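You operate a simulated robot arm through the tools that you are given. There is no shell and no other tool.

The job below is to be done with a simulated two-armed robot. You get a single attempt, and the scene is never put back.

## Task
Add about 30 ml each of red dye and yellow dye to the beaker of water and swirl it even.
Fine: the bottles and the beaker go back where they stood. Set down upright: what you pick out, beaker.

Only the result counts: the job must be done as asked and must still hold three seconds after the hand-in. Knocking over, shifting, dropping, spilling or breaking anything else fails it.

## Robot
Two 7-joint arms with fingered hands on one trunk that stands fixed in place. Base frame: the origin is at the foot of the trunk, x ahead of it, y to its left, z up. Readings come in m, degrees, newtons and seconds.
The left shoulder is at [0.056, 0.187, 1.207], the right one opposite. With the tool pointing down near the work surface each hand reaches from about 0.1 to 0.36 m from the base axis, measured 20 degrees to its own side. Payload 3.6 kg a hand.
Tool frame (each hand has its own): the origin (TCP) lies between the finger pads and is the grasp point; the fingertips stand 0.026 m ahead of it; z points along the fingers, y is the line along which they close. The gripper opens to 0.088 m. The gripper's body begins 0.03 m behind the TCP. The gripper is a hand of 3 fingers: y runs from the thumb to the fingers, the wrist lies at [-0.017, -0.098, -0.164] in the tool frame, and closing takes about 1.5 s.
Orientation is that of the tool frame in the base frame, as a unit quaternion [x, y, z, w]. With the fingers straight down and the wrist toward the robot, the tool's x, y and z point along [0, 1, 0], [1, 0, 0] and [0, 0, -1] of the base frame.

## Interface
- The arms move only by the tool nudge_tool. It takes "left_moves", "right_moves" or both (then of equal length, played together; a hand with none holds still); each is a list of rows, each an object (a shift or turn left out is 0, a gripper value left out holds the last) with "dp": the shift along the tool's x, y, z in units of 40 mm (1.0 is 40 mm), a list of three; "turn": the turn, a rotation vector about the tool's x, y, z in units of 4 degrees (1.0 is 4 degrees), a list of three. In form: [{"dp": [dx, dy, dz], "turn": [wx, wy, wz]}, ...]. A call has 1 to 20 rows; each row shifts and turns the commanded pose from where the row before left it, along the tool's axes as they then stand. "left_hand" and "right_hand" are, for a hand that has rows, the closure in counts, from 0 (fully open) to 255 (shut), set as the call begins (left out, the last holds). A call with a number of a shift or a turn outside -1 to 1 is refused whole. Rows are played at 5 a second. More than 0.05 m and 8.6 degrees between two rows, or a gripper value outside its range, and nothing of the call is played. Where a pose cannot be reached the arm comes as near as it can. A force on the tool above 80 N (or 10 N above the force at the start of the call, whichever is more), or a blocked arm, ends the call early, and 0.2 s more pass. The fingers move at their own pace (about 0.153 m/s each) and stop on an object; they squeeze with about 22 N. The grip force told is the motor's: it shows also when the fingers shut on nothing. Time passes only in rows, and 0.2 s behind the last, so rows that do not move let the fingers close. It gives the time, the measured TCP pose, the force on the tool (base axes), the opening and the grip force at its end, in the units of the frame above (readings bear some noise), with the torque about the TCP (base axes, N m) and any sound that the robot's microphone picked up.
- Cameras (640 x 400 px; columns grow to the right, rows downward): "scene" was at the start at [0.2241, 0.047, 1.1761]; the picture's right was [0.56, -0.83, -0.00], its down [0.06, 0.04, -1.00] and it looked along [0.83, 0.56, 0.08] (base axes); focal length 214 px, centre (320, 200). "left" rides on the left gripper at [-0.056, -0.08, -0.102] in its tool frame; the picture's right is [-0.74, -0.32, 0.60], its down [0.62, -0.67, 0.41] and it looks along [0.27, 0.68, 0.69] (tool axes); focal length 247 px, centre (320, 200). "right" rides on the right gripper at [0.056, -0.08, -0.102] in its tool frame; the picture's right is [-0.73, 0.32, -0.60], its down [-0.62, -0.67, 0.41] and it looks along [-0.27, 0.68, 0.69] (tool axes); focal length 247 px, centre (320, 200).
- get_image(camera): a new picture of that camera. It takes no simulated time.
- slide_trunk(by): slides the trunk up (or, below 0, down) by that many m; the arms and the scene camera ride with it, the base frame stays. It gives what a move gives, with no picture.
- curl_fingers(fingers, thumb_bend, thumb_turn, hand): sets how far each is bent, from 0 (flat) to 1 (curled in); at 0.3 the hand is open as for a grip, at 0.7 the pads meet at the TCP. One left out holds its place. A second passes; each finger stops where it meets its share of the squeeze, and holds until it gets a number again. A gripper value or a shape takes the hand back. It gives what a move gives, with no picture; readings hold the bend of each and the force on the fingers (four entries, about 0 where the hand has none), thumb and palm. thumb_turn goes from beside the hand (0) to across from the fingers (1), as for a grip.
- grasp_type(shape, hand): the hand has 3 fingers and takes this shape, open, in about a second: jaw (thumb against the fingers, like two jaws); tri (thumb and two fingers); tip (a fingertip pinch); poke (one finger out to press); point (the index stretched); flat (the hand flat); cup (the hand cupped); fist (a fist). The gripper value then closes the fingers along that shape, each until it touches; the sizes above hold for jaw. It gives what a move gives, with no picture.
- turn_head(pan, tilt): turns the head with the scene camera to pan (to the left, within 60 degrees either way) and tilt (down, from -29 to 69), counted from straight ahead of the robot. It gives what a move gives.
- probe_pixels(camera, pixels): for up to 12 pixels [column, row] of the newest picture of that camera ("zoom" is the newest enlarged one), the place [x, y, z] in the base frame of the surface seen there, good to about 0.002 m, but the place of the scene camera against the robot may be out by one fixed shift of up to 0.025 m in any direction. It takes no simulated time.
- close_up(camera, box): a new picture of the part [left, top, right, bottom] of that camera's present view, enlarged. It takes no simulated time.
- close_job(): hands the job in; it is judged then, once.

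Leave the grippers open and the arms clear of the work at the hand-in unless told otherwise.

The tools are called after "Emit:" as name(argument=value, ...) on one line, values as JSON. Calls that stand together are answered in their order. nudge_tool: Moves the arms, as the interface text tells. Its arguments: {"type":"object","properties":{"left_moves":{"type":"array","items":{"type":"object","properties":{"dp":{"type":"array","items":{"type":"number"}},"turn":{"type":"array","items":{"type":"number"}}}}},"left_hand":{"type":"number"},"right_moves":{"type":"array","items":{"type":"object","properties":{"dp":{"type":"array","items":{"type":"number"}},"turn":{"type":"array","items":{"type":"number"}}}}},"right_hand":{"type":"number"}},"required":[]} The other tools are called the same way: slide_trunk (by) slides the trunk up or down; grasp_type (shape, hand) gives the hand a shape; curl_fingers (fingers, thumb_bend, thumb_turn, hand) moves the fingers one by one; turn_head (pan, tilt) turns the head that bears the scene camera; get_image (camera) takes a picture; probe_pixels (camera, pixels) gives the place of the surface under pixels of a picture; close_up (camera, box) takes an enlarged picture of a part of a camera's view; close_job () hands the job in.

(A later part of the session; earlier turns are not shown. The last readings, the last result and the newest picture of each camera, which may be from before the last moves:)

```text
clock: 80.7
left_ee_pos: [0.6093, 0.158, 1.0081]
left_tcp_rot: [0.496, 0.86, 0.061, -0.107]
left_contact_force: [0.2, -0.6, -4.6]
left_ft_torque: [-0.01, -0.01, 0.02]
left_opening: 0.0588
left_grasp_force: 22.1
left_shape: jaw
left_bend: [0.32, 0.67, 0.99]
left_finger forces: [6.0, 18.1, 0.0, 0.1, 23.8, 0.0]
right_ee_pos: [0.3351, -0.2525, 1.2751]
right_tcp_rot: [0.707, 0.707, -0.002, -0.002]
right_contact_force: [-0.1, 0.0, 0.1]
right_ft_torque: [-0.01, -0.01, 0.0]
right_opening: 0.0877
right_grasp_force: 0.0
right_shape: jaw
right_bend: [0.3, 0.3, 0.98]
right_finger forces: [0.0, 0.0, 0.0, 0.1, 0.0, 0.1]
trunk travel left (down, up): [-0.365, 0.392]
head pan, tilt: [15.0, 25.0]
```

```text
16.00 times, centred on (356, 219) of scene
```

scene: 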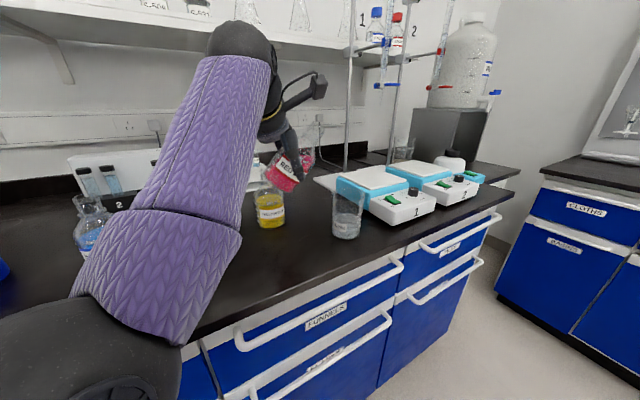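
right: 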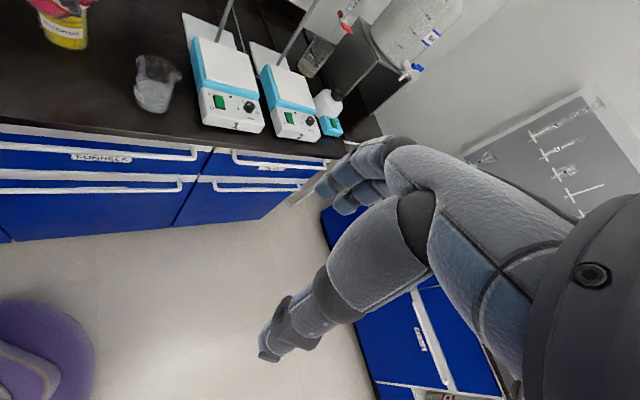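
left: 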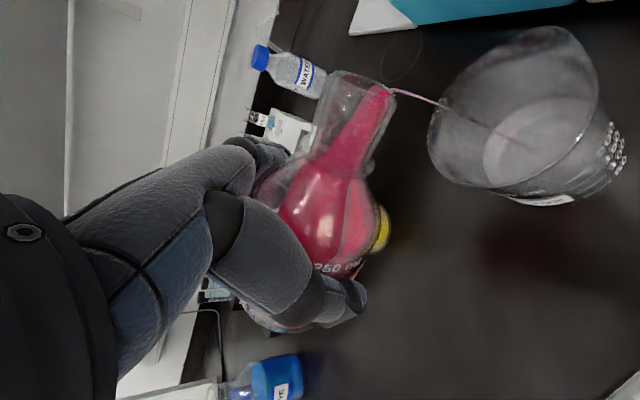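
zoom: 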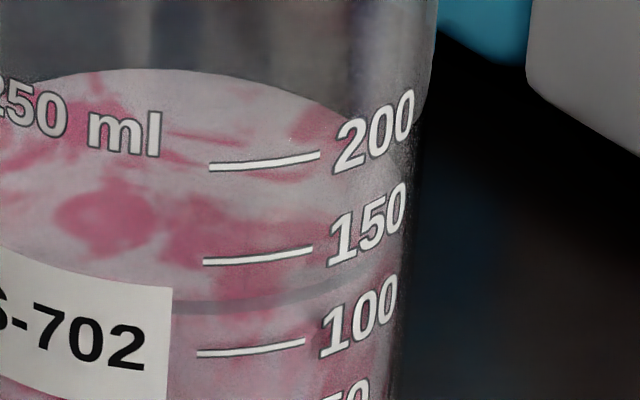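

Two readings agree: the surface rose 7.4 mm (26 ml), and the waterline sits halfway between 100 and 150, at about 125.5 ml. Red is about 26 ml, so I'll add 4 ml more by returning to the same tilt for about 1.2 s.

Emit:
nudge_tool(left_moves=[{"turn": [0, 1, 0]}, {"turn": [0, 1, 0]}, {"turn": [0, 1, 0]}, {}, {}, {}, {}, {}, {"turn": [0, -1, 0]}, {"turn": [0, -1, 0]}, {"turn": [0, -1, 0]}, {}, {}])

Emit:
close_up(camera="scene", box=[344, 207, 368, 231])

Emit:
close_up(camera="left", box=[420, 60, 600, 240])

Emit:
probe_pixels(camera="zoom", pixels=[[300, 200], [260, 230], [330, 180], [350, 220], [380, 180], [270, 210], [320, 240], [230, 250], [400, 200], [340, 260], [360, 190], [300, 220]])

```text
clock: 83.5
left_ee_pos: [0.6093, 0.1562, 1.0085]
left_tcp_rot: [0.497, 0.859, 0.061, -0.108]
left_contact_force: [0.7, -0.6, -3.3]
left_ft_torque: [-0.02, 0.06, 0.01]
left_opening: 0.0587
left_grasp_force: 22.0
left_shape: jaw
left_bend: [0.32, 0.67, 0.99]
left_finger forces: [6.0, 18.2, 0.0, 0.0, 23.7, 0.0]
right_ee_pos: [0.3364, -0.2524, 1.2741]
right_tcp_rot: [0.707, 0.707, -0.002, -0.002]
right_contact_force: [0.1, -0.6, -0.1]
right_ft_torque: [-0.02, 0.01, -0.01]
right_opening: 0.0879
right_grasp_force: 0.1
right_shape: jaw
right_bend: [0.3, 0.3, 0.98]
right_finger forces: [0.0, 0.1, 0.1, 0.0, 0.0, 0.0]
trunk travel left (down, up): [-0.365, 0.392]
head pan, tilt: [15.0, 25.0]
```

```text
16.00 times, centred on (356, 219) of scene
```

zoom: 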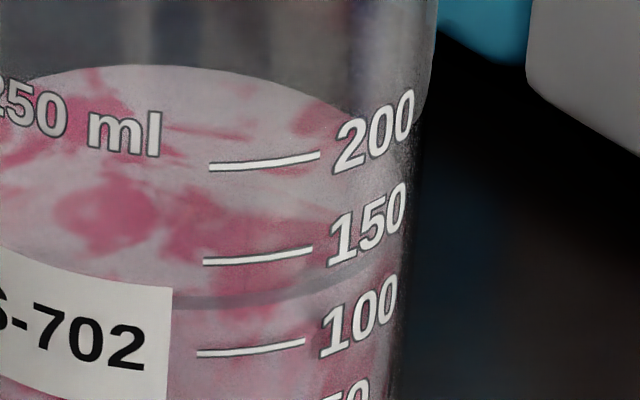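

```text
2.22 times, centred on (510, 150) of left
```

zoom: 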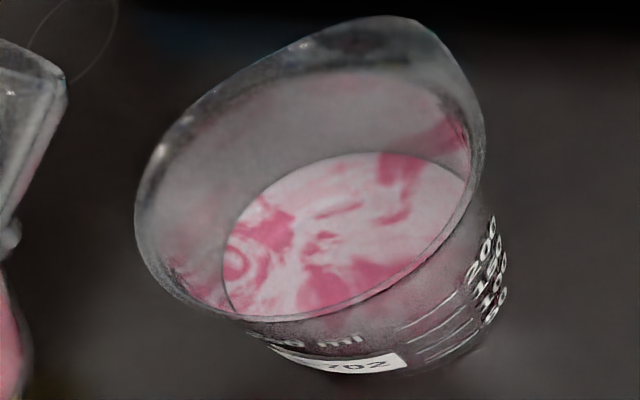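

```text
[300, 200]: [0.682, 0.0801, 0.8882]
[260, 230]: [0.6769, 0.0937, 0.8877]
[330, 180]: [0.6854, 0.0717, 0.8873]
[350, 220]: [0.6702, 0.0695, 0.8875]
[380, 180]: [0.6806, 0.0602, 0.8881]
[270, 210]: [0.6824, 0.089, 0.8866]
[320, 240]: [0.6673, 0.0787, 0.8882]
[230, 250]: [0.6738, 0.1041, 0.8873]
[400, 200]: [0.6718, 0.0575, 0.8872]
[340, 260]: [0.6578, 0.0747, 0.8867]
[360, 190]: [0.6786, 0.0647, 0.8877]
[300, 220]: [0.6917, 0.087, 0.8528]
```

It added only about 1.7 ml, so red is now about 27.5 ml. One more round with 1° extra tilt for about 2.5 ml.

Emit:
nudge_tool(left_moves=[{"turn": [0, 1, 0]}, {"turn": [0, 1, 0]}, {"turn": [0, 1, 0]}, {"turn": [0, 0.25, 0]}, {}, {}, {}, {}, {"turn": [0, -0.25, 0]}, {"turn": [0, -1, 0]}, {"turn": [0, -1, 0]}, {"turn": [0, -1, 0]}, {}, {}])

Emit:
close_up(camera="scene", box=[344, 207, 368, 231])

Emit:
close_up(camera="left", box=[420, 60, 600, 240])

Emit:
probe_pixels(camera="zoom", pixels=[[300, 200], [260, 230], [330, 180], [350, 220], [380, 180], [270, 210], [320, 240], [230, 250], [400, 200], [340, 260], [360, 190], [420, 190]])

```text
clock: 86.5
left_ee_pos: [0.6086, 0.1571, 1.0063]
left_tcp_rot: [0.496, 0.86, 0.06, -0.107]
left_contact_force: [-0.7, 0.4, -2.9]
left_ft_torque: [-0.04, 0.05, -0.01]
left_opening: 0.0589
left_grasp_force: 22.3
left_shape: jaw
left_bend: [0.32, 0.67, 0.99]
left_finger forces: [5.9, 18.0, 0.1, 0.1, 23.7, 0.0]
right_ee_pos: [0.3349, -0.2519, 1.2733]
right_tcp_rot: [0.707, 0.707, -0.001, -0.001]
right_contact_force: [0.1, -0.4, 1.0]
right_ft_torque: [0.0, -0.02, 0.01]
right_opening: 0.0877
right_grasp_force: 0.2
right_shape: jaw
right_bend: [0.3, 0.3, 0.98]
right_finger forces: [0.0, 0.0, 0.1, 0.1, 0.0, 0.1]
trunk travel left (down, up): [-0.365, 0.392]
head pan, tilt: [15.0, 25.0]
```

```text
16.00 times, centred on (356, 219) of scene
```

zoom: 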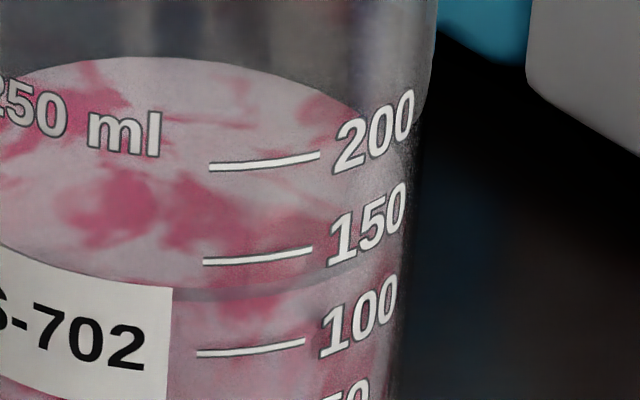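

```text
2.22 times, centred on (510, 150) of left
```

zoom: 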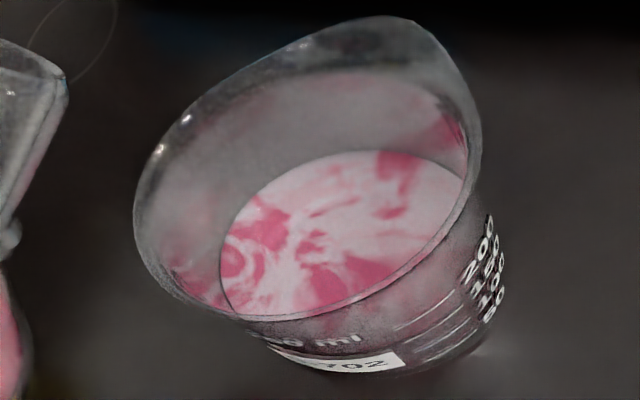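

```text
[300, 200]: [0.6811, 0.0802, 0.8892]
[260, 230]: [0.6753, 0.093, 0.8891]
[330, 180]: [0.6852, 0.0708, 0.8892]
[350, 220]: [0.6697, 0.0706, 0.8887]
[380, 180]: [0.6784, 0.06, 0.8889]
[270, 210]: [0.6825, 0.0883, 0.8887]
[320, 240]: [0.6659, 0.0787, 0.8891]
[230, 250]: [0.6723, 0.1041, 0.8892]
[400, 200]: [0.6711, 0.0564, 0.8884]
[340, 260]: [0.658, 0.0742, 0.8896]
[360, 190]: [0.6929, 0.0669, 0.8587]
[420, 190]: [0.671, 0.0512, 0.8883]
```

Surface is now 0.8889 (rise 9.1 mm) and the waterline about 132 ml, so red is about 31 ml: done. I'll tilt back a further 14° here, over the beaker, then raise.

Emit:
nudge_tool(left_moves=[{"turn": [0, -0.7, 0]}, {"turn": [0, -0.7, 0]}, {"turn": [0, -0.7, 0]}, {"turn": [0, -0.7, 0]}, {"turn": [0, -0.7, 0]}, {}])

Emit:
slide_trunk(by=0.05)

Emit:
get_image(camera="left")

```text
clock: 87.8
left_ee_pos: [0.6104, 0.1598, 1.0102]
left_tcp_rot: [0.497, 0.868, 0.004, 0.0]
left_contact_force: [0.2, -0.9, -3.3]
left_ft_torque: [-0.02, 0.0, 0.0]
left_opening: 0.0586
left_grasp_force: 22.2
left_shape: jaw
left_bend: [0.32, 0.67, 0.99]
left_finger forces: [5.9, 18.0, 0.0, 0.1, 23.6, 0.0]
right_ee_pos: [0.3351, -0.2515, 1.2737]
right_tcp_rot: [0.707, 0.707, -0.001, -0.002]
right_contact_force: [-0.5, -1.3, -0.2]
right_ft_torque: [0.01, 0.05, 0.01]
right_opening: 0.0879
right_grasp_force: 0.1
right_shape: jaw
right_bend: [0.3, 0.3, 0.98]
right_finger forces: [0.0, 0.0, 0.0, 0.0, 0.1, 0.0]
trunk travel left (down, up): [-0.365, 0.392]
head pan, tilt: [15.0, 25.0]
```

```text
clock: 88.8
left_ee_pos: [0.6103, 0.1608, 1.0559]
left_tcp_rot: [0.497, 0.868, 0.002, -0.004]
left_contact_force: [0.6, 0.7, -4.4]
left_ft_torque: [-0.07, 0.01, 0.03]
left_opening: 0.0589
left_grasp_force: 22.1
left_shape: jaw
left_bend: [0.32, 0.67, 0.99]
left_finger forces: [5.8, 18.1, 0.0, 0.0, 23.6, 0.0]
right_ee_pos: [0.3361, -0.251, 1.3233]
right_tcp_rot: [0.707, 0.707, -0.001, -0.002]
right_contact_force: [-0.4, -0.5, -0.5]
right_ft_torque: [-0.03, 0.01, 0.0]
right_opening: 0.0879
right_grasp_force: 0.1
right_shape: jaw
right_bend: [0.3, 0.3, 0.98]
right_finger forces: [0.0, 0.0, 0.0, 0.0, 0.0, 0.0]
trunk travel left (down, up): [-0.415, 0.342]
head pan, tilt: [15.0, 25.0]
```

```text
taken
```

left: 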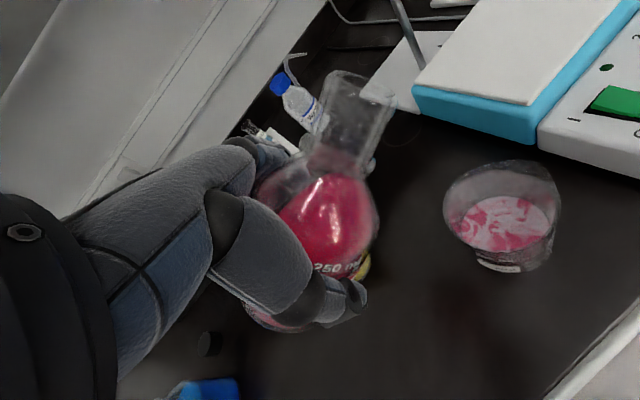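

Pitch 90°, no drip visible. I'll go back to the intermediate safe point (0.59, 0.165, 1.09) at heading −70°, then bring the bottle upright.

Emit:
nudge_tool(left_moves=[{"dp": [0.12, -0.133, -0.283], "turn": [0, 0, 0.83]}, {"dp": [0.12, -0.133, -0.283], "turn": [0, 0, 0.83]}, {"dp": [0.12, -0.133, -0.283], "turn": [0, 0, 0.83]}, {"turn": [0, -0.75, 0]}, {"turn": [0, -0.75, 0]}, {"turn": [0, -0.75, 0]}, {"turn": [0, -0.75, 0]}, {"turn": [0, -0.75, 0]}, {"turn": [0, -0.75, 0]}, {"turn": [0, -0.75, 0]}, {"turn": [0, -0.75, 0]}, {}])

```text
clock: 91.4
left_ee_pos: [0.5939, 0.1776, 1.1008]
left_tcp_rot: [0.555, 0.807, -0.102, 0.174]
left_contact_force: [-0.1, 0.5, -4.5]
left_ft_torque: [-0.04, 0.04, -0.01]
left_opening: 0.0588
left_grasp_force: 22.1
left_shape: jaw
left_bend: [0.32, 0.67, 0.99]
left_finger forces: [5.8, 18.3, 0.1, 0.1, 23.6, 0.1]
right_ee_pos: [0.3362, -0.2527, 1.3236]
right_tcp_rot: [0.707, 0.707, -0.002, -0.002]
right_contact_force: [-1.2, -0.6, 0.1]
right_ft_torque: [0.01, 0.06, 0.03]
right_opening: 0.0878
right_grasp_force: 0.1
right_shape: jaw
right_bend: [0.3, 0.3, 0.98]
right_finger forces: [0.1, 0.0, 0.1, 0.0, 0.1, 0.0]
trunk travel left (down, up): [-0.415, 0.342]
head pan, tilt: [15.0, 25.0]
```

Slightly off target near that limit. I'll continue to upright while moving back toward (0.58, 0.23), where there is more freedom.

Emit:
nudge_tool(left_moves=[{"dp": [0.13, 0.017, -0.05], "turn": [0, -0.75, 0]}, {"dp": [0.13, 0.017, -0.05], "turn": [0, -0.75, 0]}, {"dp": [0.12, 0.017, -0.06], "turn": [0, -0.75, 0]}, {"dp": [0.12, 0.017, -0.06], "turn": [0, -0.75, 0]}, {"dp": [0.11, 0.017, -0.07], "turn": [0, -0.75, 0]}, {"dp": [0.1, 0.017, -0.08], "turn": [0, -0.75, 0]}, {"dp": [0.1, 0.017, -0.09], "turn": [0, -0.75, 0]}, {"dp": [0.09, 0.017, -0.1], "turn": [0, -0.75, 0]}, {"dp": [0.09, 0.017, -0.1], "turn": [0, -0.75, 0]}, {"dp": [0.08, 0.017, -0.1], "turn": [0, -0.75, 0]}, {"dp": [0.08, 0.017, -0.1], "turn": [0, -0.75, 0]}, {}])

Emit:
get_image(camera="scene")

```text
clock: 94.0
left_ee_pos: [0.5752, 0.2195, 1.0888]
left_tcp_rot: [0.502, 0.722, -0.274, 0.39]
left_contact_force: [0.6, 0.4, -4.3]
left_ft_torque: [-0.03, 0.03, -0.01]
left_opening: 0.0586
left_grasp_force: 21.8
left_shape: jaw
left_bend: [0.32, 0.67, 1.0]
left_finger forces: [5.2, 19.2, 0.0, 0.0, 24.0, 0.0]
right_ee_pos: [0.3348, -0.2524, 1.3242]
right_tcp_rot: [0.707, 0.707, -0.003, -0.003]
right_contact_force: [-0.2, 0.7, 0.1]
right_ft_torque: [0.01, -0.02, 0.0]
right_opening: 0.0876
right_grasp_force: 0.1
right_shape: jaw
right_bend: [0.3, 0.3, 0.98]
right_finger forces: [0.1, 0.0, 0.1, 0.0, 0.0, 0.0]
trunk travel left (down, up): [-0.415, 0.342]
head pan, tilt: [15.0, 25.0]
```

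```text
taken
```

scene: 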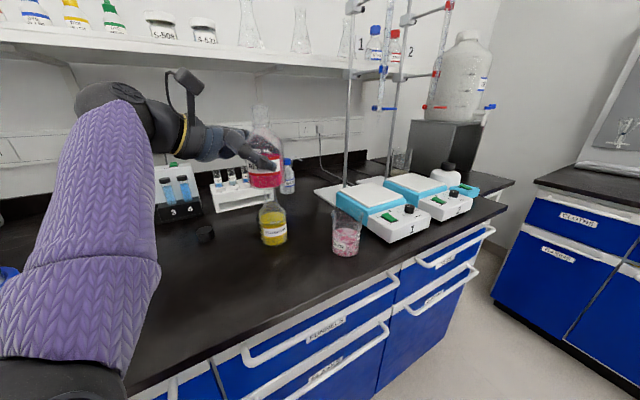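

Upright again (pitch 33°). I'll read the red dye level in the bottle from the left camera to confirm the volume removed.

Emit:
close_up(camera="left", box=[240, 60, 400, 340])

Emit:
probe_pixels(camera="left", pixels=[[300, 215], [320, 220], [340, 220], [350, 240], [330, 240], [310, 235], [300, 200], [340, 250], [325, 205], [355, 255]])

```text
1.43 times, centred on (320, 200) of left
```

zoom: 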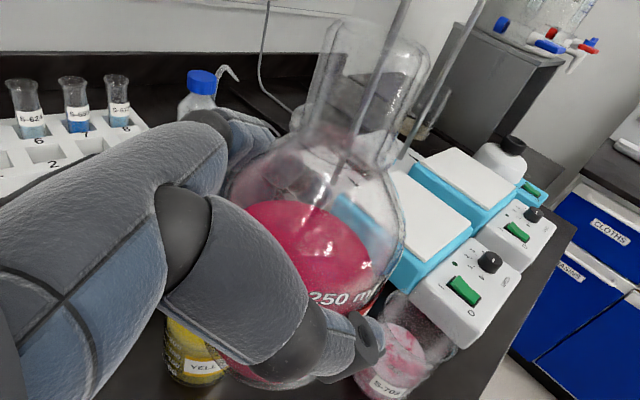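

```text
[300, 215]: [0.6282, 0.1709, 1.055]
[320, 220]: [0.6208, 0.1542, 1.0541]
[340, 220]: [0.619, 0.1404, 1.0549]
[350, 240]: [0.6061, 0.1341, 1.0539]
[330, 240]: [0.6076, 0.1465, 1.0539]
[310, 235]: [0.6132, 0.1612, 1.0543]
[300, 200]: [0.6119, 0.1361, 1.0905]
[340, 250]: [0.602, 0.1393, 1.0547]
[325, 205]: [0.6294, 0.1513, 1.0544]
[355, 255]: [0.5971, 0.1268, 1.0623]
```

Those probes belonged to the older full picture. I'll probe the zoom picture itself.

Emit:
probe_pixels(camera="zoom", pixels=[[300, 220], [320, 240], [340, 260], [290, 240], [320, 265], [340, 240], [310, 220], [350, 275], [300, 255], [330, 230]])

```text
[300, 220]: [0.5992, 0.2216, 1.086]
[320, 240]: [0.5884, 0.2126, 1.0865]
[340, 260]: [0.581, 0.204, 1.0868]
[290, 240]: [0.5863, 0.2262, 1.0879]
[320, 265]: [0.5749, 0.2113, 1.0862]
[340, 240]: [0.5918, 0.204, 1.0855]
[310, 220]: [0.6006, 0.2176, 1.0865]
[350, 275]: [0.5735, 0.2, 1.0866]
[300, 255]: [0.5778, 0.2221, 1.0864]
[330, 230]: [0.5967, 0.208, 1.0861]
```

Level is TCP −2.3 mm now, against +7.0 mm before: a 9.3 mm drop, about 31–32 ml. That agrees. Now I'll carry the red bottle back high above its spot, then yaw to the original grasp heading.

Emit:
nudge_tool(left_moves=[{"dp": [0.202, 0.0385, -0.309]}, {"dp": [0.202, 0.0385, -0.309]}, {"dp": [0.202, 0.0385, -0.309]}, {"dp": [0.202, 0.0385, -0.309]}, {"dp": [0.202, 0.0385, -0.309]}, {"dp": [0.202, 0.0385, -0.309]}, {"dp": [0.202, 0.0385, -0.309]}, {"dp": [0.202, 0.0385, -0.309]}, {"dp": [0.202, 0.0385, -0.309]}, {"dp": [0.202, 0.0385, -0.309]}, {}])

Emit:
nudge_tool(left_moves=[{"turn": [-0.733, 0, -0.479]}, {"turn": [-0.733, 0, -0.479]}, {"turn": [-0.733, 0, -0.479]}, {"turn": [-0.733, 0, -0.479]}, {"turn": [-0.733, 0, -0.479]}, {"turn": [-0.733, 0, -0.479]}, {"turn": [-0.733, 0, -0.479]}, {}])

```text
clock: 96.4
left_ee_pos: [0.5389, 0.3624, 1.0891]
left_tcp_rot: [0.502, 0.722, -0.274, 0.389]
left_contact_force: [-0.7, 0.8, -3.5]
left_ft_torque: [0.01, 0.01, 0.02]
left_opening: 0.0586
left_grasp_force: 22.0
left_shape: jaw
left_bend: [0.32, 0.67, 1.0]
left_finger forces: [5.3, 19.4, 0.0, 0.0, 24.0, 0.0]
right_ee_pos: [0.3347, -0.251, 1.3247]
right_tcp_rot: [0.707, 0.707, -0.001, -0.003]
right_contact_force: [0.0, -0.1, 0.1]
right_ft_torque: [0.01, 0.03, -0.04]
right_opening: 0.0876
right_grasp_force: 0.0
right_shape: jaw
right_bend: [0.3, 0.3, 0.98]
right_finger forces: [0.0, 0.0, 0.1, 0.1, 0.0, 0.0]
trunk travel left (down, up): [-0.415, 0.342]
head pan, tilt: [15.0, 25.0]
```

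```text
clock: 98.2
left_ee_pos: [0.5378, 0.3636, 1.0888]
left_tcp_rot: [0.339, 0.812, -0.185, 0.439]
left_contact_force: [-0.5, 0.8, -3.7]
left_ft_torque: [-0.03, 0.01, 0.04]
left_opening: 0.0587
left_grasp_force: 22.2
left_shape: jaw
left_bend: [0.32, 0.67, 1.0]
left_finger forces: [5.3, 19.3, 0.1, 0.0, 23.8, 0.0]
right_ee_pos: [0.335, -0.2512, 1.3241]
right_tcp_rot: [0.707, 0.708, -0.002, -0.002]
right_contact_force: [1.1, -0.7, 0.0]
right_ft_torque: [0.0, 0.0, -0.01]
right_opening: 0.0875
right_grasp_force: 0.1
right_shape: jaw
right_bend: [0.3, 0.3, 0.98]
right_finger forces: [0.0, 0.1, 0.0, 0.1, 0.1, 0.0]
trunk travel left (down, up): [-0.415, 0.342]
head pan, tilt: [15.0, 25.0]
```

Back above its spot: (0.538, 0.364, 1.089), orientation within 1° of the grasp pose. I'll correct that degree and lower the trunk 6.5 cm.

Emit:
nudge_tool(left_moves=[{"turn": [0, 0.2, 0]}, {}])

Emit:
slide_trunk(by=-0.065)

Emit:
turn_head(pan=40, tilt=25)

Emit:
get_image(camera="scene")

```text
clock: 98.8
left_ee_pos: [0.5381, 0.363, 1.0895]
left_tcp_rot: [0.339, 0.815, -0.182, 0.434]
left_contact_force: [-0.1, -0.2, -4.7]
left_ft_torque: [0.0, -0.01, 0.01]
left_opening: 0.0584
left_grasp_force: 21.9
left_shape: jaw
left_bend: [0.32, 0.67, 1.0]
left_finger forces: [5.3, 19.3, 0.0, 0.0, 23.7, 0.0]
right_ee_pos: [0.3353, -0.2518, 1.3238]
right_tcp_rot: [0.707, 0.707, -0.002, -0.001]
right_contact_force: [-0.1, 0.5, 0.4]
right_ft_torque: [0.0, 0.02, 0.02]
right_opening: 0.0879
right_grasp_force: 0.2
right_shape: jaw
right_bend: [0.3, 0.3, 0.98]
right_finger forces: [0.1, 0.0, 0.0, 0.0, 0.0, 0.1]
trunk travel left (down, up): [-0.415, 0.342]
head pan, tilt: [15.0, 25.0]
```

```text
clock: 99.8
left_ee_pos: [0.5372, 0.3646, 1.0241]
left_tcp_rot: [0.34, 0.814, -0.182, 0.434]
left_contact_force: [-0.2, 0.0, -4.3]
left_ft_torque: [-0.03, 0.03, -0.01]
left_opening: 0.0585
left_grasp_force: 22.0
left_shape: jaw
left_bend: [0.32, 0.67, 1.0]
left_finger forces: [5.2, 19.1, 0.0, 0.0, 23.8, 0.1]
right_ee_pos: [0.3355, -0.2513, 1.2591]
right_tcp_rot: [0.707, 0.707, -0.001, -0.001]
right_contact_force: [-0.3, 0.9, -0.1]
right_ft_torque: [-0.04, 0.01, 0.0]
right_opening: 0.0881
right_grasp_force: 0.0
right_shape: jaw
right_bend: [0.3, 0.3, 0.98]
right_finger forces: [0.1, 0.0, 0.0, 0.0, 0.1, 0.0]
trunk travel left (down, up): [-0.35, 0.407]
head pan, tilt: [15.0, 25.0]
```

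```text
clock: 100.7
left_ee_pos: [0.5383, 0.3634, 1.0235]
left_tcp_rot: [0.339, 0.815, -0.182, 0.433]
left_contact_force: [-1.0, -0.3, -4.2]
left_ft_torque: [0.01, 0.02, -0.04]
left_opening: 0.0587
left_grasp_force: 22.1
left_shape: jaw
left_bend: [0.32, 0.67, 1.0]
left_finger forces: [5.3, 19.2, 0.1, 0.1, 23.8, 0.0]
right_ee_pos: [0.3342, -0.2519, 1.2597]
right_tcp_rot: [0.707, 0.707, -0.002, -0.002]
right_contact_force: [-0.4, -0.2, -0.3]
right_ft_torque: [-0.01, 0.0, 0.01]
right_opening: 0.0878
right_grasp_force: 0.0
right_shape: jaw
right_bend: [0.3, 0.3, 0.98]
right_finger forces: [0.0, 0.0, 0.0, 0.0, 0.1, 0.0]
trunk travel left (down, up): [-0.35, 0.407]
head pan, tilt: [40.0, 25.0]
```

```text
taken
```

scene: 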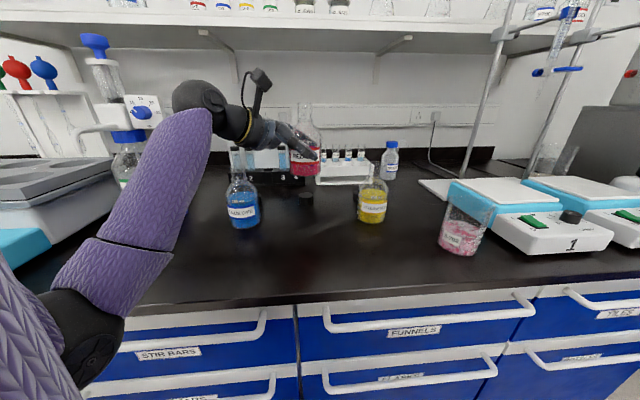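

All clear below. I'll lower with the arm to about 1 cm above the bench.

Emit:
nudge_tool(left_moves=[{"dp": [0.377, -0.03, 0.254]}, {"dp": [0.377, 0, 0.254]}, {"dp": [0.377, 0, 0.254]}, {"dp": [0.377, 0, 0.254]}, {"dp": [0.377, 0, 0.254]}, {"dp": [0.377, 0, 0.254]}, {}])

Emit:
close_up(camera="scene", box=[210, 110, 420, 250])

```text
clock: 102.3
left_ee_pos: [0.5386, 0.3626, 0.9135]
left_tcp_rot: [0.339, 0.815, -0.183, 0.432]
left_contact_force: [-1.2, 0.0, -5.0]
left_ft_torque: [-0.03, 0.04, -0.03]
left_opening: 0.0585
left_grasp_force: 22.4
left_shape: jaw
left_bend: [0.32, 0.67, 1.0]
left_finger forces: [5.2, 19.3, 0.0, 0.1, 23.7, 0.1]
right_ee_pos: [0.3363, -0.2511, 1.2584]
right_tcp_rot: [0.707, 0.707, -0.002, -0.001]
right_contact_force: [-0.6, -1.1, 0.2]
right_ft_torque: [0.0, -0.01, -0.01]
right_opening: 0.0878
right_grasp_force: 0.1
right_shape: jaw
right_bend: [0.3, 0.3, 0.98]
right_finger forces: [0.1, 0.0, 0.0, 0.0, 0.1, 0.0]
trunk travel left (down, up): [-0.35, 0.407]
head pan, tilt: [40.0, 25.0]
```

```text
2.86 times, centred on (315, 180) of scene
```

zoom: 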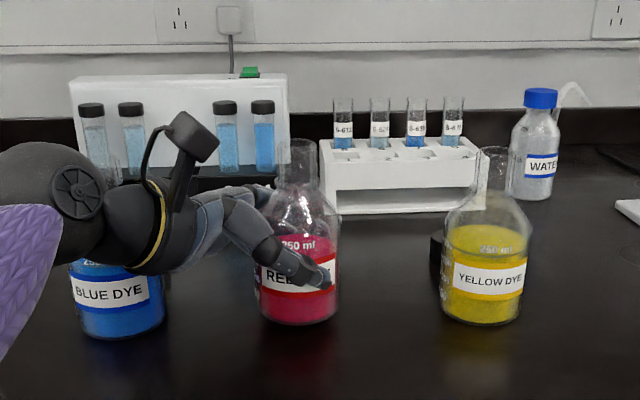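

Upright and over its spot. Lowering the last 8 mm in small steps.

Emit:
nudge_tool(left_moves=[{"dp": [0.06, 0, 0.04]}, {"dp": [0.06, 0, 0.04]}, {"dp": [0.05, 0, 0.034]}, {}])

```text
clock: 103.3
left_ee_pos: [0.5394, 0.3631, 0.9064]
left_tcp_rot: [0.34, 0.815, -0.181, 0.434]
left_contact_force: [-0.4, -0.1, -3.8]
left_ft_torque: [-0.04, 0.01, 0.01]
left_opening: 0.0587
left_grasp_force: 22.2
left_shape: jaw
left_bend: [0.32, 0.67, 1.0]
left_finger forces: [5.2, 19.3, 0.1, 0.0, 23.7, 0.1]
right_ee_pos: [0.3353, -0.2508, 1.259]
right_tcp_rot: [0.707, 0.707, -0.002, -0.002]
right_contact_force: [-0.4, 0.2, 0.3]
right_ft_torque: [0.0, 0.01, 0.0]
right_opening: 0.0878
right_grasp_force: 0.2
right_shape: jaw
right_bend: [0.3, 0.3, 0.98]
right_finger forces: [0.0, 0.0, 0.1, 0.0, 0.0, 0.1]
trunk travel left (down, up): [-0.35, 0.407]
head pan, tilt: [40.0, 25.0]
```

Still about 2 mm up, since the full weight is carried. Lowering 1 mm at a time.

Emit:
nudge_tool(left_moves=[{"dp": [0.021, -0.045, 0.014]}, {"dp": [0.021, 0, 0.014]}, {}])

```text
clock: 104.1
left_ee_pos: [0.536, 0.362, 0.9038]
left_tcp_rot: [0.34, 0.815, -0.181, 0.434]
left_contact_force: [-1.2, 0.3, -1.9]
left_ft_torque: [-0.04, 0.0, 0.0]
left_opening: 0.0586
left_grasp_force: 21.9
left_shape: jaw
left_bend: [0.32, 0.67, 1.0]
left_finger forces: [5.5, 19.4, 0.0, 0.0, 23.7, 0.0]
right_ee_pos: [0.3347, -0.2522, 1.2587]
right_tcp_rot: [0.708, 0.707, -0.002, -0.002]
right_contact_force: [-0.1, 0.7, -0.3]
right_ft_torque: [0.03, 0.01, -0.04]
right_opening: 0.0878
right_grasp_force: 0.1
right_shape: jaw
right_bend: [0.3, 0.3, 0.98]
right_finger forces: [0.0, 0.1, 0.0, 0.0, 0.0, 0.0]
trunk travel left (down, up): [-0.35, 0.407]
head pan, tilt: [40.0, 25.0]
```

The load halved, so it is touching the bench. A further 0.6 mm, then open the hand.

Emit:
nudge_tool(left_moves=[{"dp": [0.012, 0, 0.009]}, {}])

Emit:
nudge_tool(left_moves=[{}, {}, {}, {}, {}, {}, {}, {}], left_hand=0)

Emit:
close_up(camera="scene", box=[210, 110, 420, 250])

```text
clock: 104.7
left_ee_pos: [0.5361, 0.3616, 0.9036]
left_tcp_rot: [0.339, 0.815, -0.182, 0.433]
left_contact_force: [-0.7, -0.1, -0.3]
left_ft_torque: [-0.03, -0.04, 0.04]
left_opening: 0.0587
left_grasp_force: 21.7
left_shape: jaw
left_bend: [0.32, 0.67, 1.0]
left_finger forces: [5.5, 19.4, 0.0, 0.0, 23.7, 0.0]
right_ee_pos: [0.3341, -0.2517, 1.2582]
right_tcp_rot: [0.706, 0.708, -0.002, -0.002]
right_contact_force: [-0.1, 0.0, -0.3]
right_ft_torque: [-0.01, 0.0, 0.0]
right_opening: 0.0878
right_grasp_force: 0.1
right_shape: jaw
right_bend: [0.3, 0.3, 0.98]
right_finger forces: [0.1, 0.1, 0.0, 0.0, 0.1, 0.1]
trunk travel left (down, up): [-0.35, 0.407]
head pan, tilt: [40.0, 25.0]
```

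```text
clock: 106.5
left_ee_pos: [0.5381, 0.3621, 0.9043]
left_tcp_rot: [0.34, 0.815, -0.182, 0.433]
left_contact_force: [0.2, -0.1, 1.4]
left_ft_torque: [-0.02, -0.01, 0.04]
left_opening: 0.0877
left_grasp_force: 0.1
left_shape: jaw
left_bend: [0.3, 0.3, 0.98]
left_finger forces: [0.3, 0.0, 0.1, 0.0, 0.0, 0.0]
right_ee_pos: [0.3353, -0.2513, 1.2588]
right_tcp_rot: [0.707, 0.707, -0.001, -0.002]
right_contact_force: [-0.9, 0.1, 0.6]
right_ft_torque: [0.0, 0.03, 0.0]
right_opening: 0.0877
right_grasp_force: 0.1
right_shape: jaw
right_bend: [0.3, 0.3, 0.98]
right_finger forces: [0.0, 0.0, 0.0, 0.0, 0.0, 0.0]
trunk travel left (down, up): [-0.35, 0.407]
head pan, tilt: [40.0, 25.0]
```

```text
2.86 times, centred on (315, 180) of scene
```

zoom: 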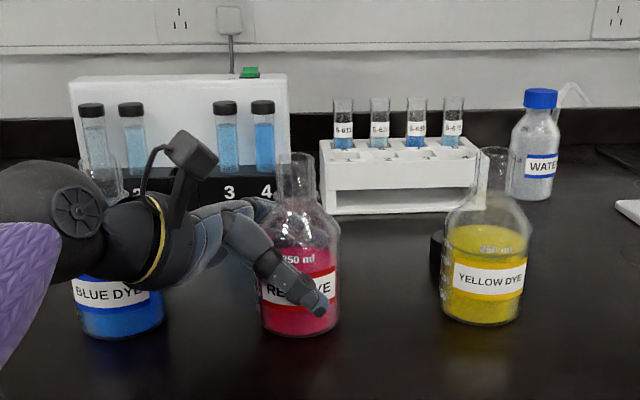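

Released and standing upright. I'll shift 1.5 mm so the finger is free, then rise straight up with the trunk.

Emit:
nudge_tool(left_moves=[{"dp": [0, 0.04, 0]}, {}])

Emit:
slide_trunk(by=0.16)

Emit:
get_image(camera="scene")

Emit:
get_image(camera="left")

```text
clock: 107.1
left_ee_pos: [0.5377, 0.3631, 0.9035]
left_tcp_rot: [0.34, 0.815, -0.182, 0.433]
left_contact_force: [-0.6, -0.2, 0.4]
left_ft_torque: [-0.02, 0.01, -0.02]
left_opening: 0.088
left_grasp_force: 0.1
left_shape: jaw
left_bend: [0.3, 0.3, 0.98]
left_finger forces: [0.1, 0.1, 0.1, 0.0, 0.5, 0.0]
right_ee_pos: [0.3347, -0.2522, 1.2589]
right_tcp_rot: [0.706, 0.708, -0.002, -0.002]
right_contact_force: [-0.2, 0.0, 1.6]
right_ft_torque: [0.03, 0.0, 0.03]
right_opening: 0.088
right_grasp_force: 0.1
right_shape: jaw
right_bend: [0.3, 0.3, 0.98]
right_finger forces: [0.0, 0.0, 0.1, 0.0, 0.0, 0.0]
trunk travel left (down, up): [-0.35, 0.407]
head pan, tilt: [40.0, 25.0]
```

```text
clock: 108.9
left_ee_pos: [0.5364, 0.3618, 1.0645]
left_tcp_rot: [0.339, 0.815, -0.182, 0.434]
left_contact_force: [-0.7, -0.3, 0.3]
left_ft_torque: [-0.02, 0.02, 0.01]
left_opening: 0.0878
left_grasp_force: 0.0
left_shape: jaw
left_bend: [0.3, 0.3, 0.98]
left_finger forces: [0.0, 0.1, 0.0, 0.0, 0.0, 0.0]
right_ee_pos: [0.3345, -0.2507, 1.4178]
right_tcp_rot: [0.707, 0.707, -0.002, -0.002]
right_contact_force: [0.1, 0.4, -0.2]
right_ft_torque: [-0.01, -0.01, -0.01]
right_opening: 0.0879
right_grasp_force: 0.0
right_shape: jaw
right_bend: [0.3, 0.3, 0.98]
right_finger forces: [0.0, 0.0, 0.0, 0.1, 0.0, 0.0]
trunk travel left (down, up): [-0.51, 0.247]
head pan, tilt: [40.0, 25.0]
```

```text
taken
```

scene: 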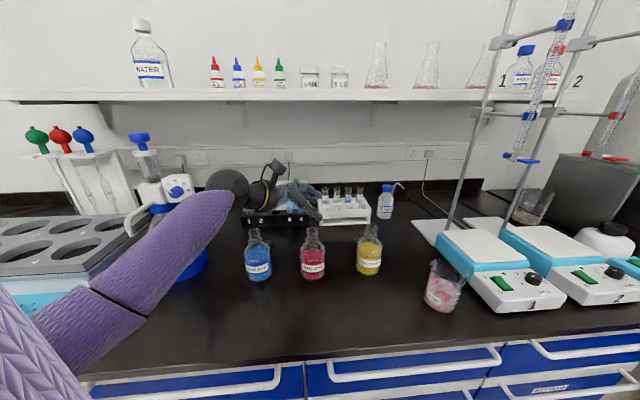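

```text
taken
```

left: 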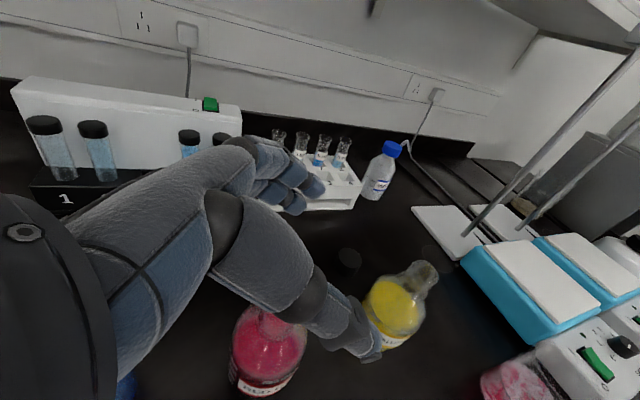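

The red bottle is back and upright. I'll re-probe the red and yellow labels in a zoom to place the yellow grasp relative to the red one.

Emit:
close_up(camera="scene", box=[285, 215, 395, 290])

```text
5.33 times, centred on (340, 252) of scene
```

zoom: 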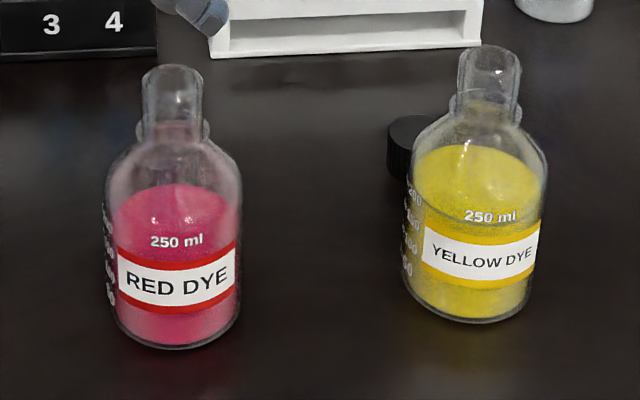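

Emit:
probe_pixels(camera="zoom", pixels=[[122, 272], [140, 282], [175, 288], [210, 283], [232, 272], [428, 245], [450, 258], [485, 264], [520, 258], [534, 248], [170, 205], [470, 170]])

```text
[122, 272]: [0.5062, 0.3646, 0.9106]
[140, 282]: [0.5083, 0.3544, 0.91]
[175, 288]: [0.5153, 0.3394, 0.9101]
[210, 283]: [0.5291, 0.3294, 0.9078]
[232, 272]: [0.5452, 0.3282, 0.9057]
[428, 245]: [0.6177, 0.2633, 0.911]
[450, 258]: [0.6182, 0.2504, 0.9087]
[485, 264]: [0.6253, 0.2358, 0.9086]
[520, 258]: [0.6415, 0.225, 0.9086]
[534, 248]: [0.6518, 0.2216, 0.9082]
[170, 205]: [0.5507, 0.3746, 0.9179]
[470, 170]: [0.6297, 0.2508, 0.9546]
```

The red bottle is within 2 mm of its original place. The yellow grasp TCP should be (0.648, 0.255). I'll move there at z≈1.065, above the tops.

Emit:
nudge_tool(left_moves=[{"dp": [-0.239, 0.012, 0.356]}, {"dp": [-0.239, 0.012, 0.356]}, {"dp": [-0.239, 0.012, 0.356]}, {"dp": [-0.239, 0.012, 0.356]}, {"dp": [-0.239, 0.012, 0.356]}, {"dp": [-0.239, 0.012, 0.356]}, {"dp": [-0.239, 0.012, 0.356]}, {"dp": [-0.239, 0.012, 0.356]}, {"dp": [-0.239, 0.012, 0.356]}, {}])

Emit:
get_image(camera="scene")

Emit:
get_image(camera="left")

```text
clock: 111.1
left_ee_pos: [0.6504, 0.2564, 1.0638]
left_tcp_rot: [0.34, 0.815, -0.182, 0.433]
left_contact_force: [0.4, 0.6, -0.5]
left_ft_torque: [-0.01, -0.04, 0.01]
left_opening: 0.088
left_grasp_force: 0.1
left_shape: jaw
left_bend: [0.3, 0.3, 0.98]
left_finger forces: [0.1, 0.0, 0.0, 0.0, 0.0, 0.0]
right_ee_pos: [0.3349, -0.2506, 1.4192]
right_tcp_rot: [0.707, 0.707, -0.002, -0.003]
right_contact_force: [-0.9, -0.8, 0.0]
right_ft_torque: [-0.01, -0.01, 0.02]
right_opening: 0.0879
right_grasp_force: 0.0
right_shape: jaw
right_bend: [0.3, 0.3, 0.98]
right_finger forces: [0.1, 0.0, 0.0, 0.0, 0.0, 0.1]
trunk travel left (down, up): [-0.51, 0.247]
head pan, tilt: [40.0, 25.0]
```

```text
taken
```

scene: 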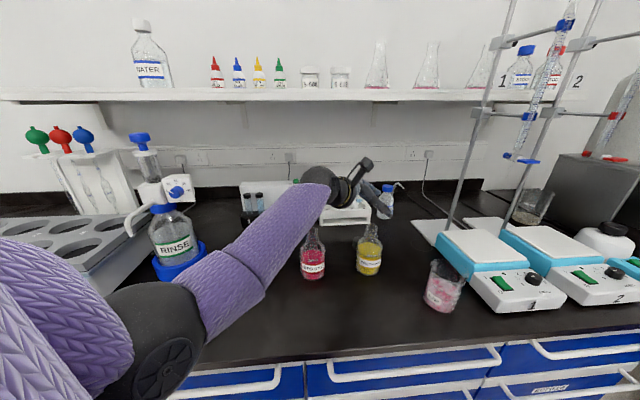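

```text
taken
```

left: 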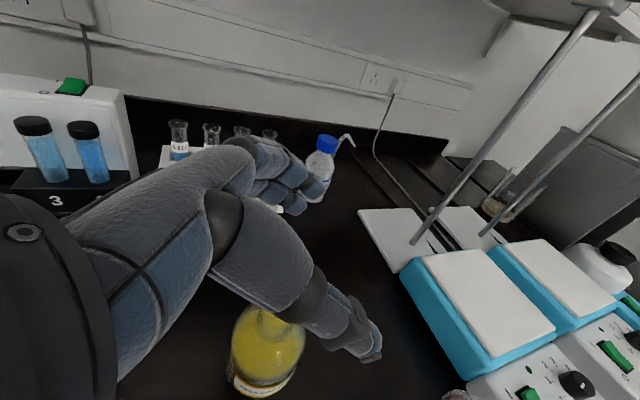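

Alignment looks like the red case. I'll fine-adjust 2.7 mm and probe the forearm underside before lowering.

Emit:
probe_pixels(camera="scene", pixels=[[205, 335], [250, 300], [265, 285], [160, 375], [300, 250], [200, 300], [130, 380]])

Emit:
nudge_tool(left_moves=[{"dp": [0, -0.067, -0.01]}, {}])

```text
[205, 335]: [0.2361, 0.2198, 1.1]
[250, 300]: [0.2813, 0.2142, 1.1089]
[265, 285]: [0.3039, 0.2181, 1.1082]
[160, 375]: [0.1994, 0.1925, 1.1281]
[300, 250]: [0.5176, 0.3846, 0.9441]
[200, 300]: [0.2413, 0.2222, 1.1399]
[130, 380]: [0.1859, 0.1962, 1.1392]
```

```text
clock: 111.7
left_ee_pos: [0.6484, 0.2546, 1.065]
left_tcp_rot: [0.34, 0.815, -0.182, 0.433]
left_contact_force: [0.4, -0.9, 0.2]
left_ft_torque: [-0.04, 0.01, -0.01]
left_opening: 0.0879
left_grasp_force: 0.0
left_shape: jaw
left_bend: [0.3, 0.3, 0.98]
left_finger forces: [0.0, 0.0, 0.1, 0.1, 0.0, 0.1]
right_ee_pos: [0.3362, -0.2511, 1.4187]
right_tcp_rot: [0.708, 0.707, -0.001, -0.002]
right_contact_force: [0.3, -0.5, 0.9]
right_ft_torque: [-0.02, -0.01, 0.0]
right_opening: 0.0877
right_grasp_force: 0.0
right_shape: jaw
right_bend: [0.3, 0.3, 0.98]
right_finger forces: [0.0, 0.0, 0.0, 0.0, 0.0, 0.0]
trunk travel left (down, up): [-0.51, 0.247]
head pan, tilt: [40.0, 25.0]
```

The forearm underside is about 1.08, fine. Lowering 8 cm and checking.

Emit:
slide_trunk(by=-0.08)

Emit:
get_image(camera="left")

Emit:
close_up(camera="scene", box=[260, 130, 450, 260])

```text
clock: 112.9
left_ee_pos: [0.6461, 0.2552, 0.9845]
left_tcp_rot: [0.339, 0.815, -0.182, 0.433]
left_contact_force: [1.3, 0.0, -0.1]
left_ft_torque: [0.03, -0.01, 0.02]
left_opening: 0.0876
left_grasp_force: 0.1
left_shape: jaw
left_bend: [0.3, 0.3, 0.98]
left_finger forces: [0.0, 0.0, 0.1, 0.1, 0.0, 0.0]
right_ee_pos: [0.3341, -0.251, 1.3389]
right_tcp_rot: [0.707, 0.707, -0.001, -0.002]
right_contact_force: [-0.1, 0.7, 0.8]
right_ft_torque: [0.0, 0.03, -0.01]
right_opening: 0.0878
right_grasp_force: 0.1
right_shape: jaw
right_bend: [0.3, 0.3, 0.98]
right_finger forces: [0.0, 0.1, 0.0, 0.0, 0.0, 0.0]
trunk travel left (down, up): [-0.43, 0.327]
head pan, tilt: [40.0, 25.0]
```

```text
taken
```

left: 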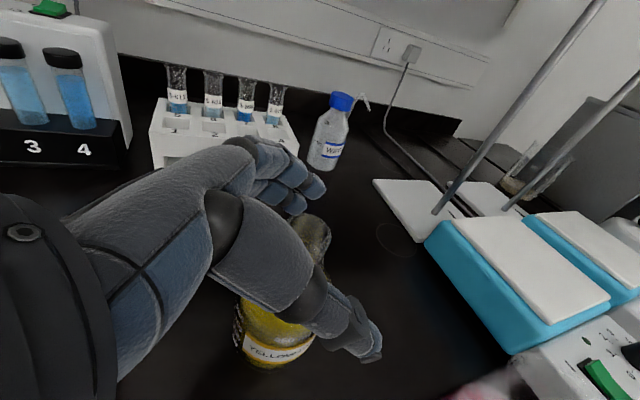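

```text
3.08 times, centred on (355, 195) of scene
```

zoom: 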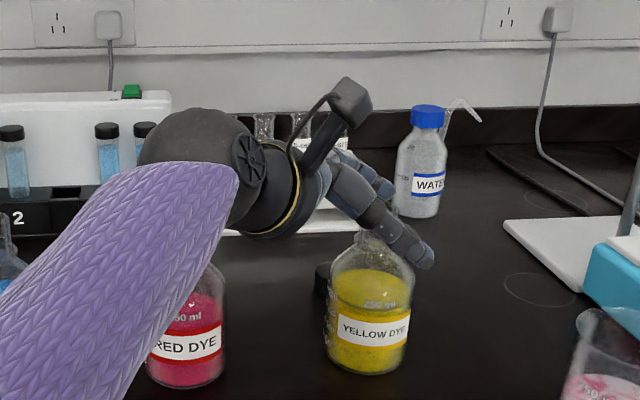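

The neck is centred between thumb and fingers, as with red. Lowering 6.5 cm more.

Emit:
slide_trunk(by=-0.065)

Emit:
get_image(camera="left")

Emit:
close_up(camera="scene", box=[240, 100, 430, 230])

```text
clock: 113.9
left_ee_pos: [0.6465, 0.2541, 0.9197]
left_tcp_rot: [0.34, 0.814, -0.182, 0.434]
left_contact_force: [-0.4, 0.5, 0.8]
left_ft_torque: [-0.02, -0.02, -0.01]
left_opening: 0.0877
left_grasp_force: 0.0
left_shape: jaw
left_bend: [0.3, 0.3, 0.98]
left_finger forces: [0.1, 0.0, 0.0, 0.1, 0.0, 0.0]
right_ee_pos: [0.3344, -0.2517, 1.2737]
right_tcp_rot: [0.707, 0.707, -0.002, -0.001]
right_contact_force: [0.2, 0.4, -0.1]
right_ft_torque: [0.0, -0.02, 0.03]
right_opening: 0.0879
right_grasp_force: 0.0
right_shape: jaw
right_bend: [0.3, 0.3, 0.98]
right_finger forces: [0.0, 0.0, 0.0, 0.1, 0.0, 0.0]
trunk travel left (down, up): [-0.365, 0.392]
head pan, tilt: [40.0, 25.0]
```

```text
taken
```

left: 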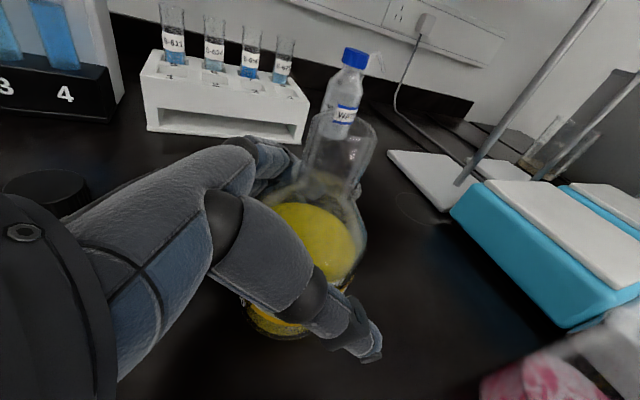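

```text
3.08 times, centred on (335, 165) of scene
```

zoom: 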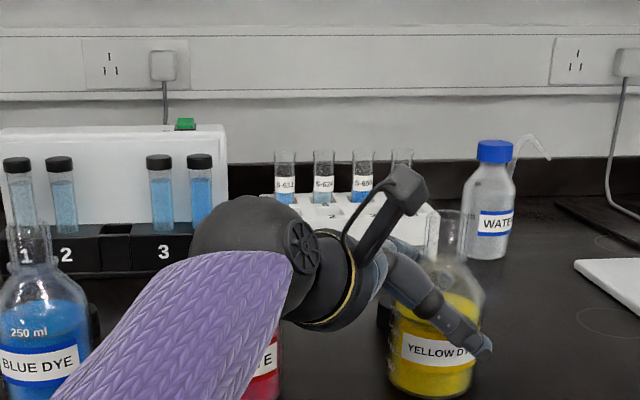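

No contact. I'll lower the last 15 mm, and probe the yellow dye's starting level in this picture.

Emit:
probe_pixels(camera="left", pixels=[[305, 225], [320, 235], [335, 245], [315, 215], [330, 225], [340, 260], [325, 250], [345, 240]])

Emit:
nudge_tool(left_moves=[{"dp": [0.154, 0, 0.106]}, {"dp": [0.154, 0, 0.106]}, {}])

```text
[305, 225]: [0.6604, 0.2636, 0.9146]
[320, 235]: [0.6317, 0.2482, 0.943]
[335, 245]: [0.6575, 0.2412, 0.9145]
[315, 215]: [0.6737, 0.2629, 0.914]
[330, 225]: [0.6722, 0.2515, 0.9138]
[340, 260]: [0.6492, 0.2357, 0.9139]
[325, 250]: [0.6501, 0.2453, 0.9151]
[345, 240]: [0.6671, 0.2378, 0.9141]
```

```text
clock: 114.7
left_ee_pos: [0.6464, 0.2554, 0.9056]
left_tcp_rot: [0.34, 0.815, -0.181, 0.433]
left_contact_force: [0.0, 1.0, 1.5]
left_ft_torque: [0.02, -0.01, -0.02]
left_opening: 0.0876
left_grasp_force: 0.1
left_shape: jaw
left_bend: [0.3, 0.3, 0.98]
left_finger forces: [1.2, 0.1, 0.1, 0.0, 0.1, 0.0]
right_ee_pos: [0.3358, -0.2516, 1.2737]
right_tcp_rot: [0.707, 0.707, -0.002, -0.002]
right_contact_force: [-0.3, -0.3, -0.2]
right_ft_torque: [0.02, 0.0, 0.01]
right_opening: 0.0876
right_grasp_force: 0.0
right_shape: jaw
right_bend: [0.3, 0.3, 0.98]
right_finger forces: [0.0, 0.0, 0.1, 0.0, 0.1, 0.0]
trunk travel left (down, up): [-0.365, 0.392]
head pan, tilt: [40.0, 25.0]
```

Yellow starts at level 0.9142. Finger 1 touches lightly (1.2 N), so I'll shift 2 mm toward the finger side and close.

Emit:
nudge_tool(left_moves=[{"dp": [0, 0.05, 0]}, {}])

Emit:
nudge_tool(left_moves=[{}, {}, {}, {}, {}, {}, {}, {}, {}], left_hand=255)

```text
clock: 115.3
left_ee_pos: [0.6475, 0.2563, 0.9042]
left_tcp_rot: [0.34, 0.815, -0.182, 0.433]
left_contact_force: [0.1, 0.3, 0.5]
left_ft_torque: [-0.01, 0.01, 0.04]
left_opening: 0.0879
left_grasp_force: 0.0
left_shape: jaw
left_bend: [0.3, 0.3, 0.98]
left_finger forces: [0.3, 0.0, 0.0, 0.0, 0.0, 0.1]
right_ee_pos: [0.3356, -0.2513, 1.2732]
right_tcp_rot: [0.707, 0.707, -0.002, -0.002]
right_contact_force: [-0.8, -0.4, 0.8]
right_ft_torque: [0.0, -0.01, -0.01]
right_opening: 0.0878
right_grasp_force: 0.1
right_shape: jaw
right_bend: [0.3, 0.3, 0.98]
right_finger forces: [0.0, 0.1, 0.1, 0.1, 0.0, 0.0]
trunk travel left (down, up): [-0.365, 0.392]
head pan, tilt: [40.0, 25.0]
```

```text
clock: 117.3
left_ee_pos: [0.6485, 0.2551, 0.9053]
left_tcp_rot: [0.339, 0.815, -0.181, 0.433]
left_contact_force: [0.0, -1.8, 0.3]
left_ft_torque: [0.02, -0.04, -0.01]
left_opening: 0.0585
left_grasp_force: 22.1
left_shape: jaw
left_bend: [0.35, 0.62, 0.99]
left_finger forces: [1.9, 21.0, 0.0, 0.0, 24.3, 0.0]
right_ee_pos: [0.335, -0.2515, 1.2734]
right_tcp_rot: [0.707, 0.707, -0.002, -0.002]
right_contact_force: [0.3, 0.7, -0.2]
right_ft_torque: [0.0, 0.02, 0.01]
right_opening: 0.0879
right_grasp_force: 0.0
right_shape: jaw
right_bend: [0.3, 0.3, 0.98]
right_finger forces: [0.0, 0.0, 0.0, 0.0, 0.0, 0.0]
trunk travel left (down, up): [-0.365, 0.392]
head pan, tilt: [40.0, 25.0]
```

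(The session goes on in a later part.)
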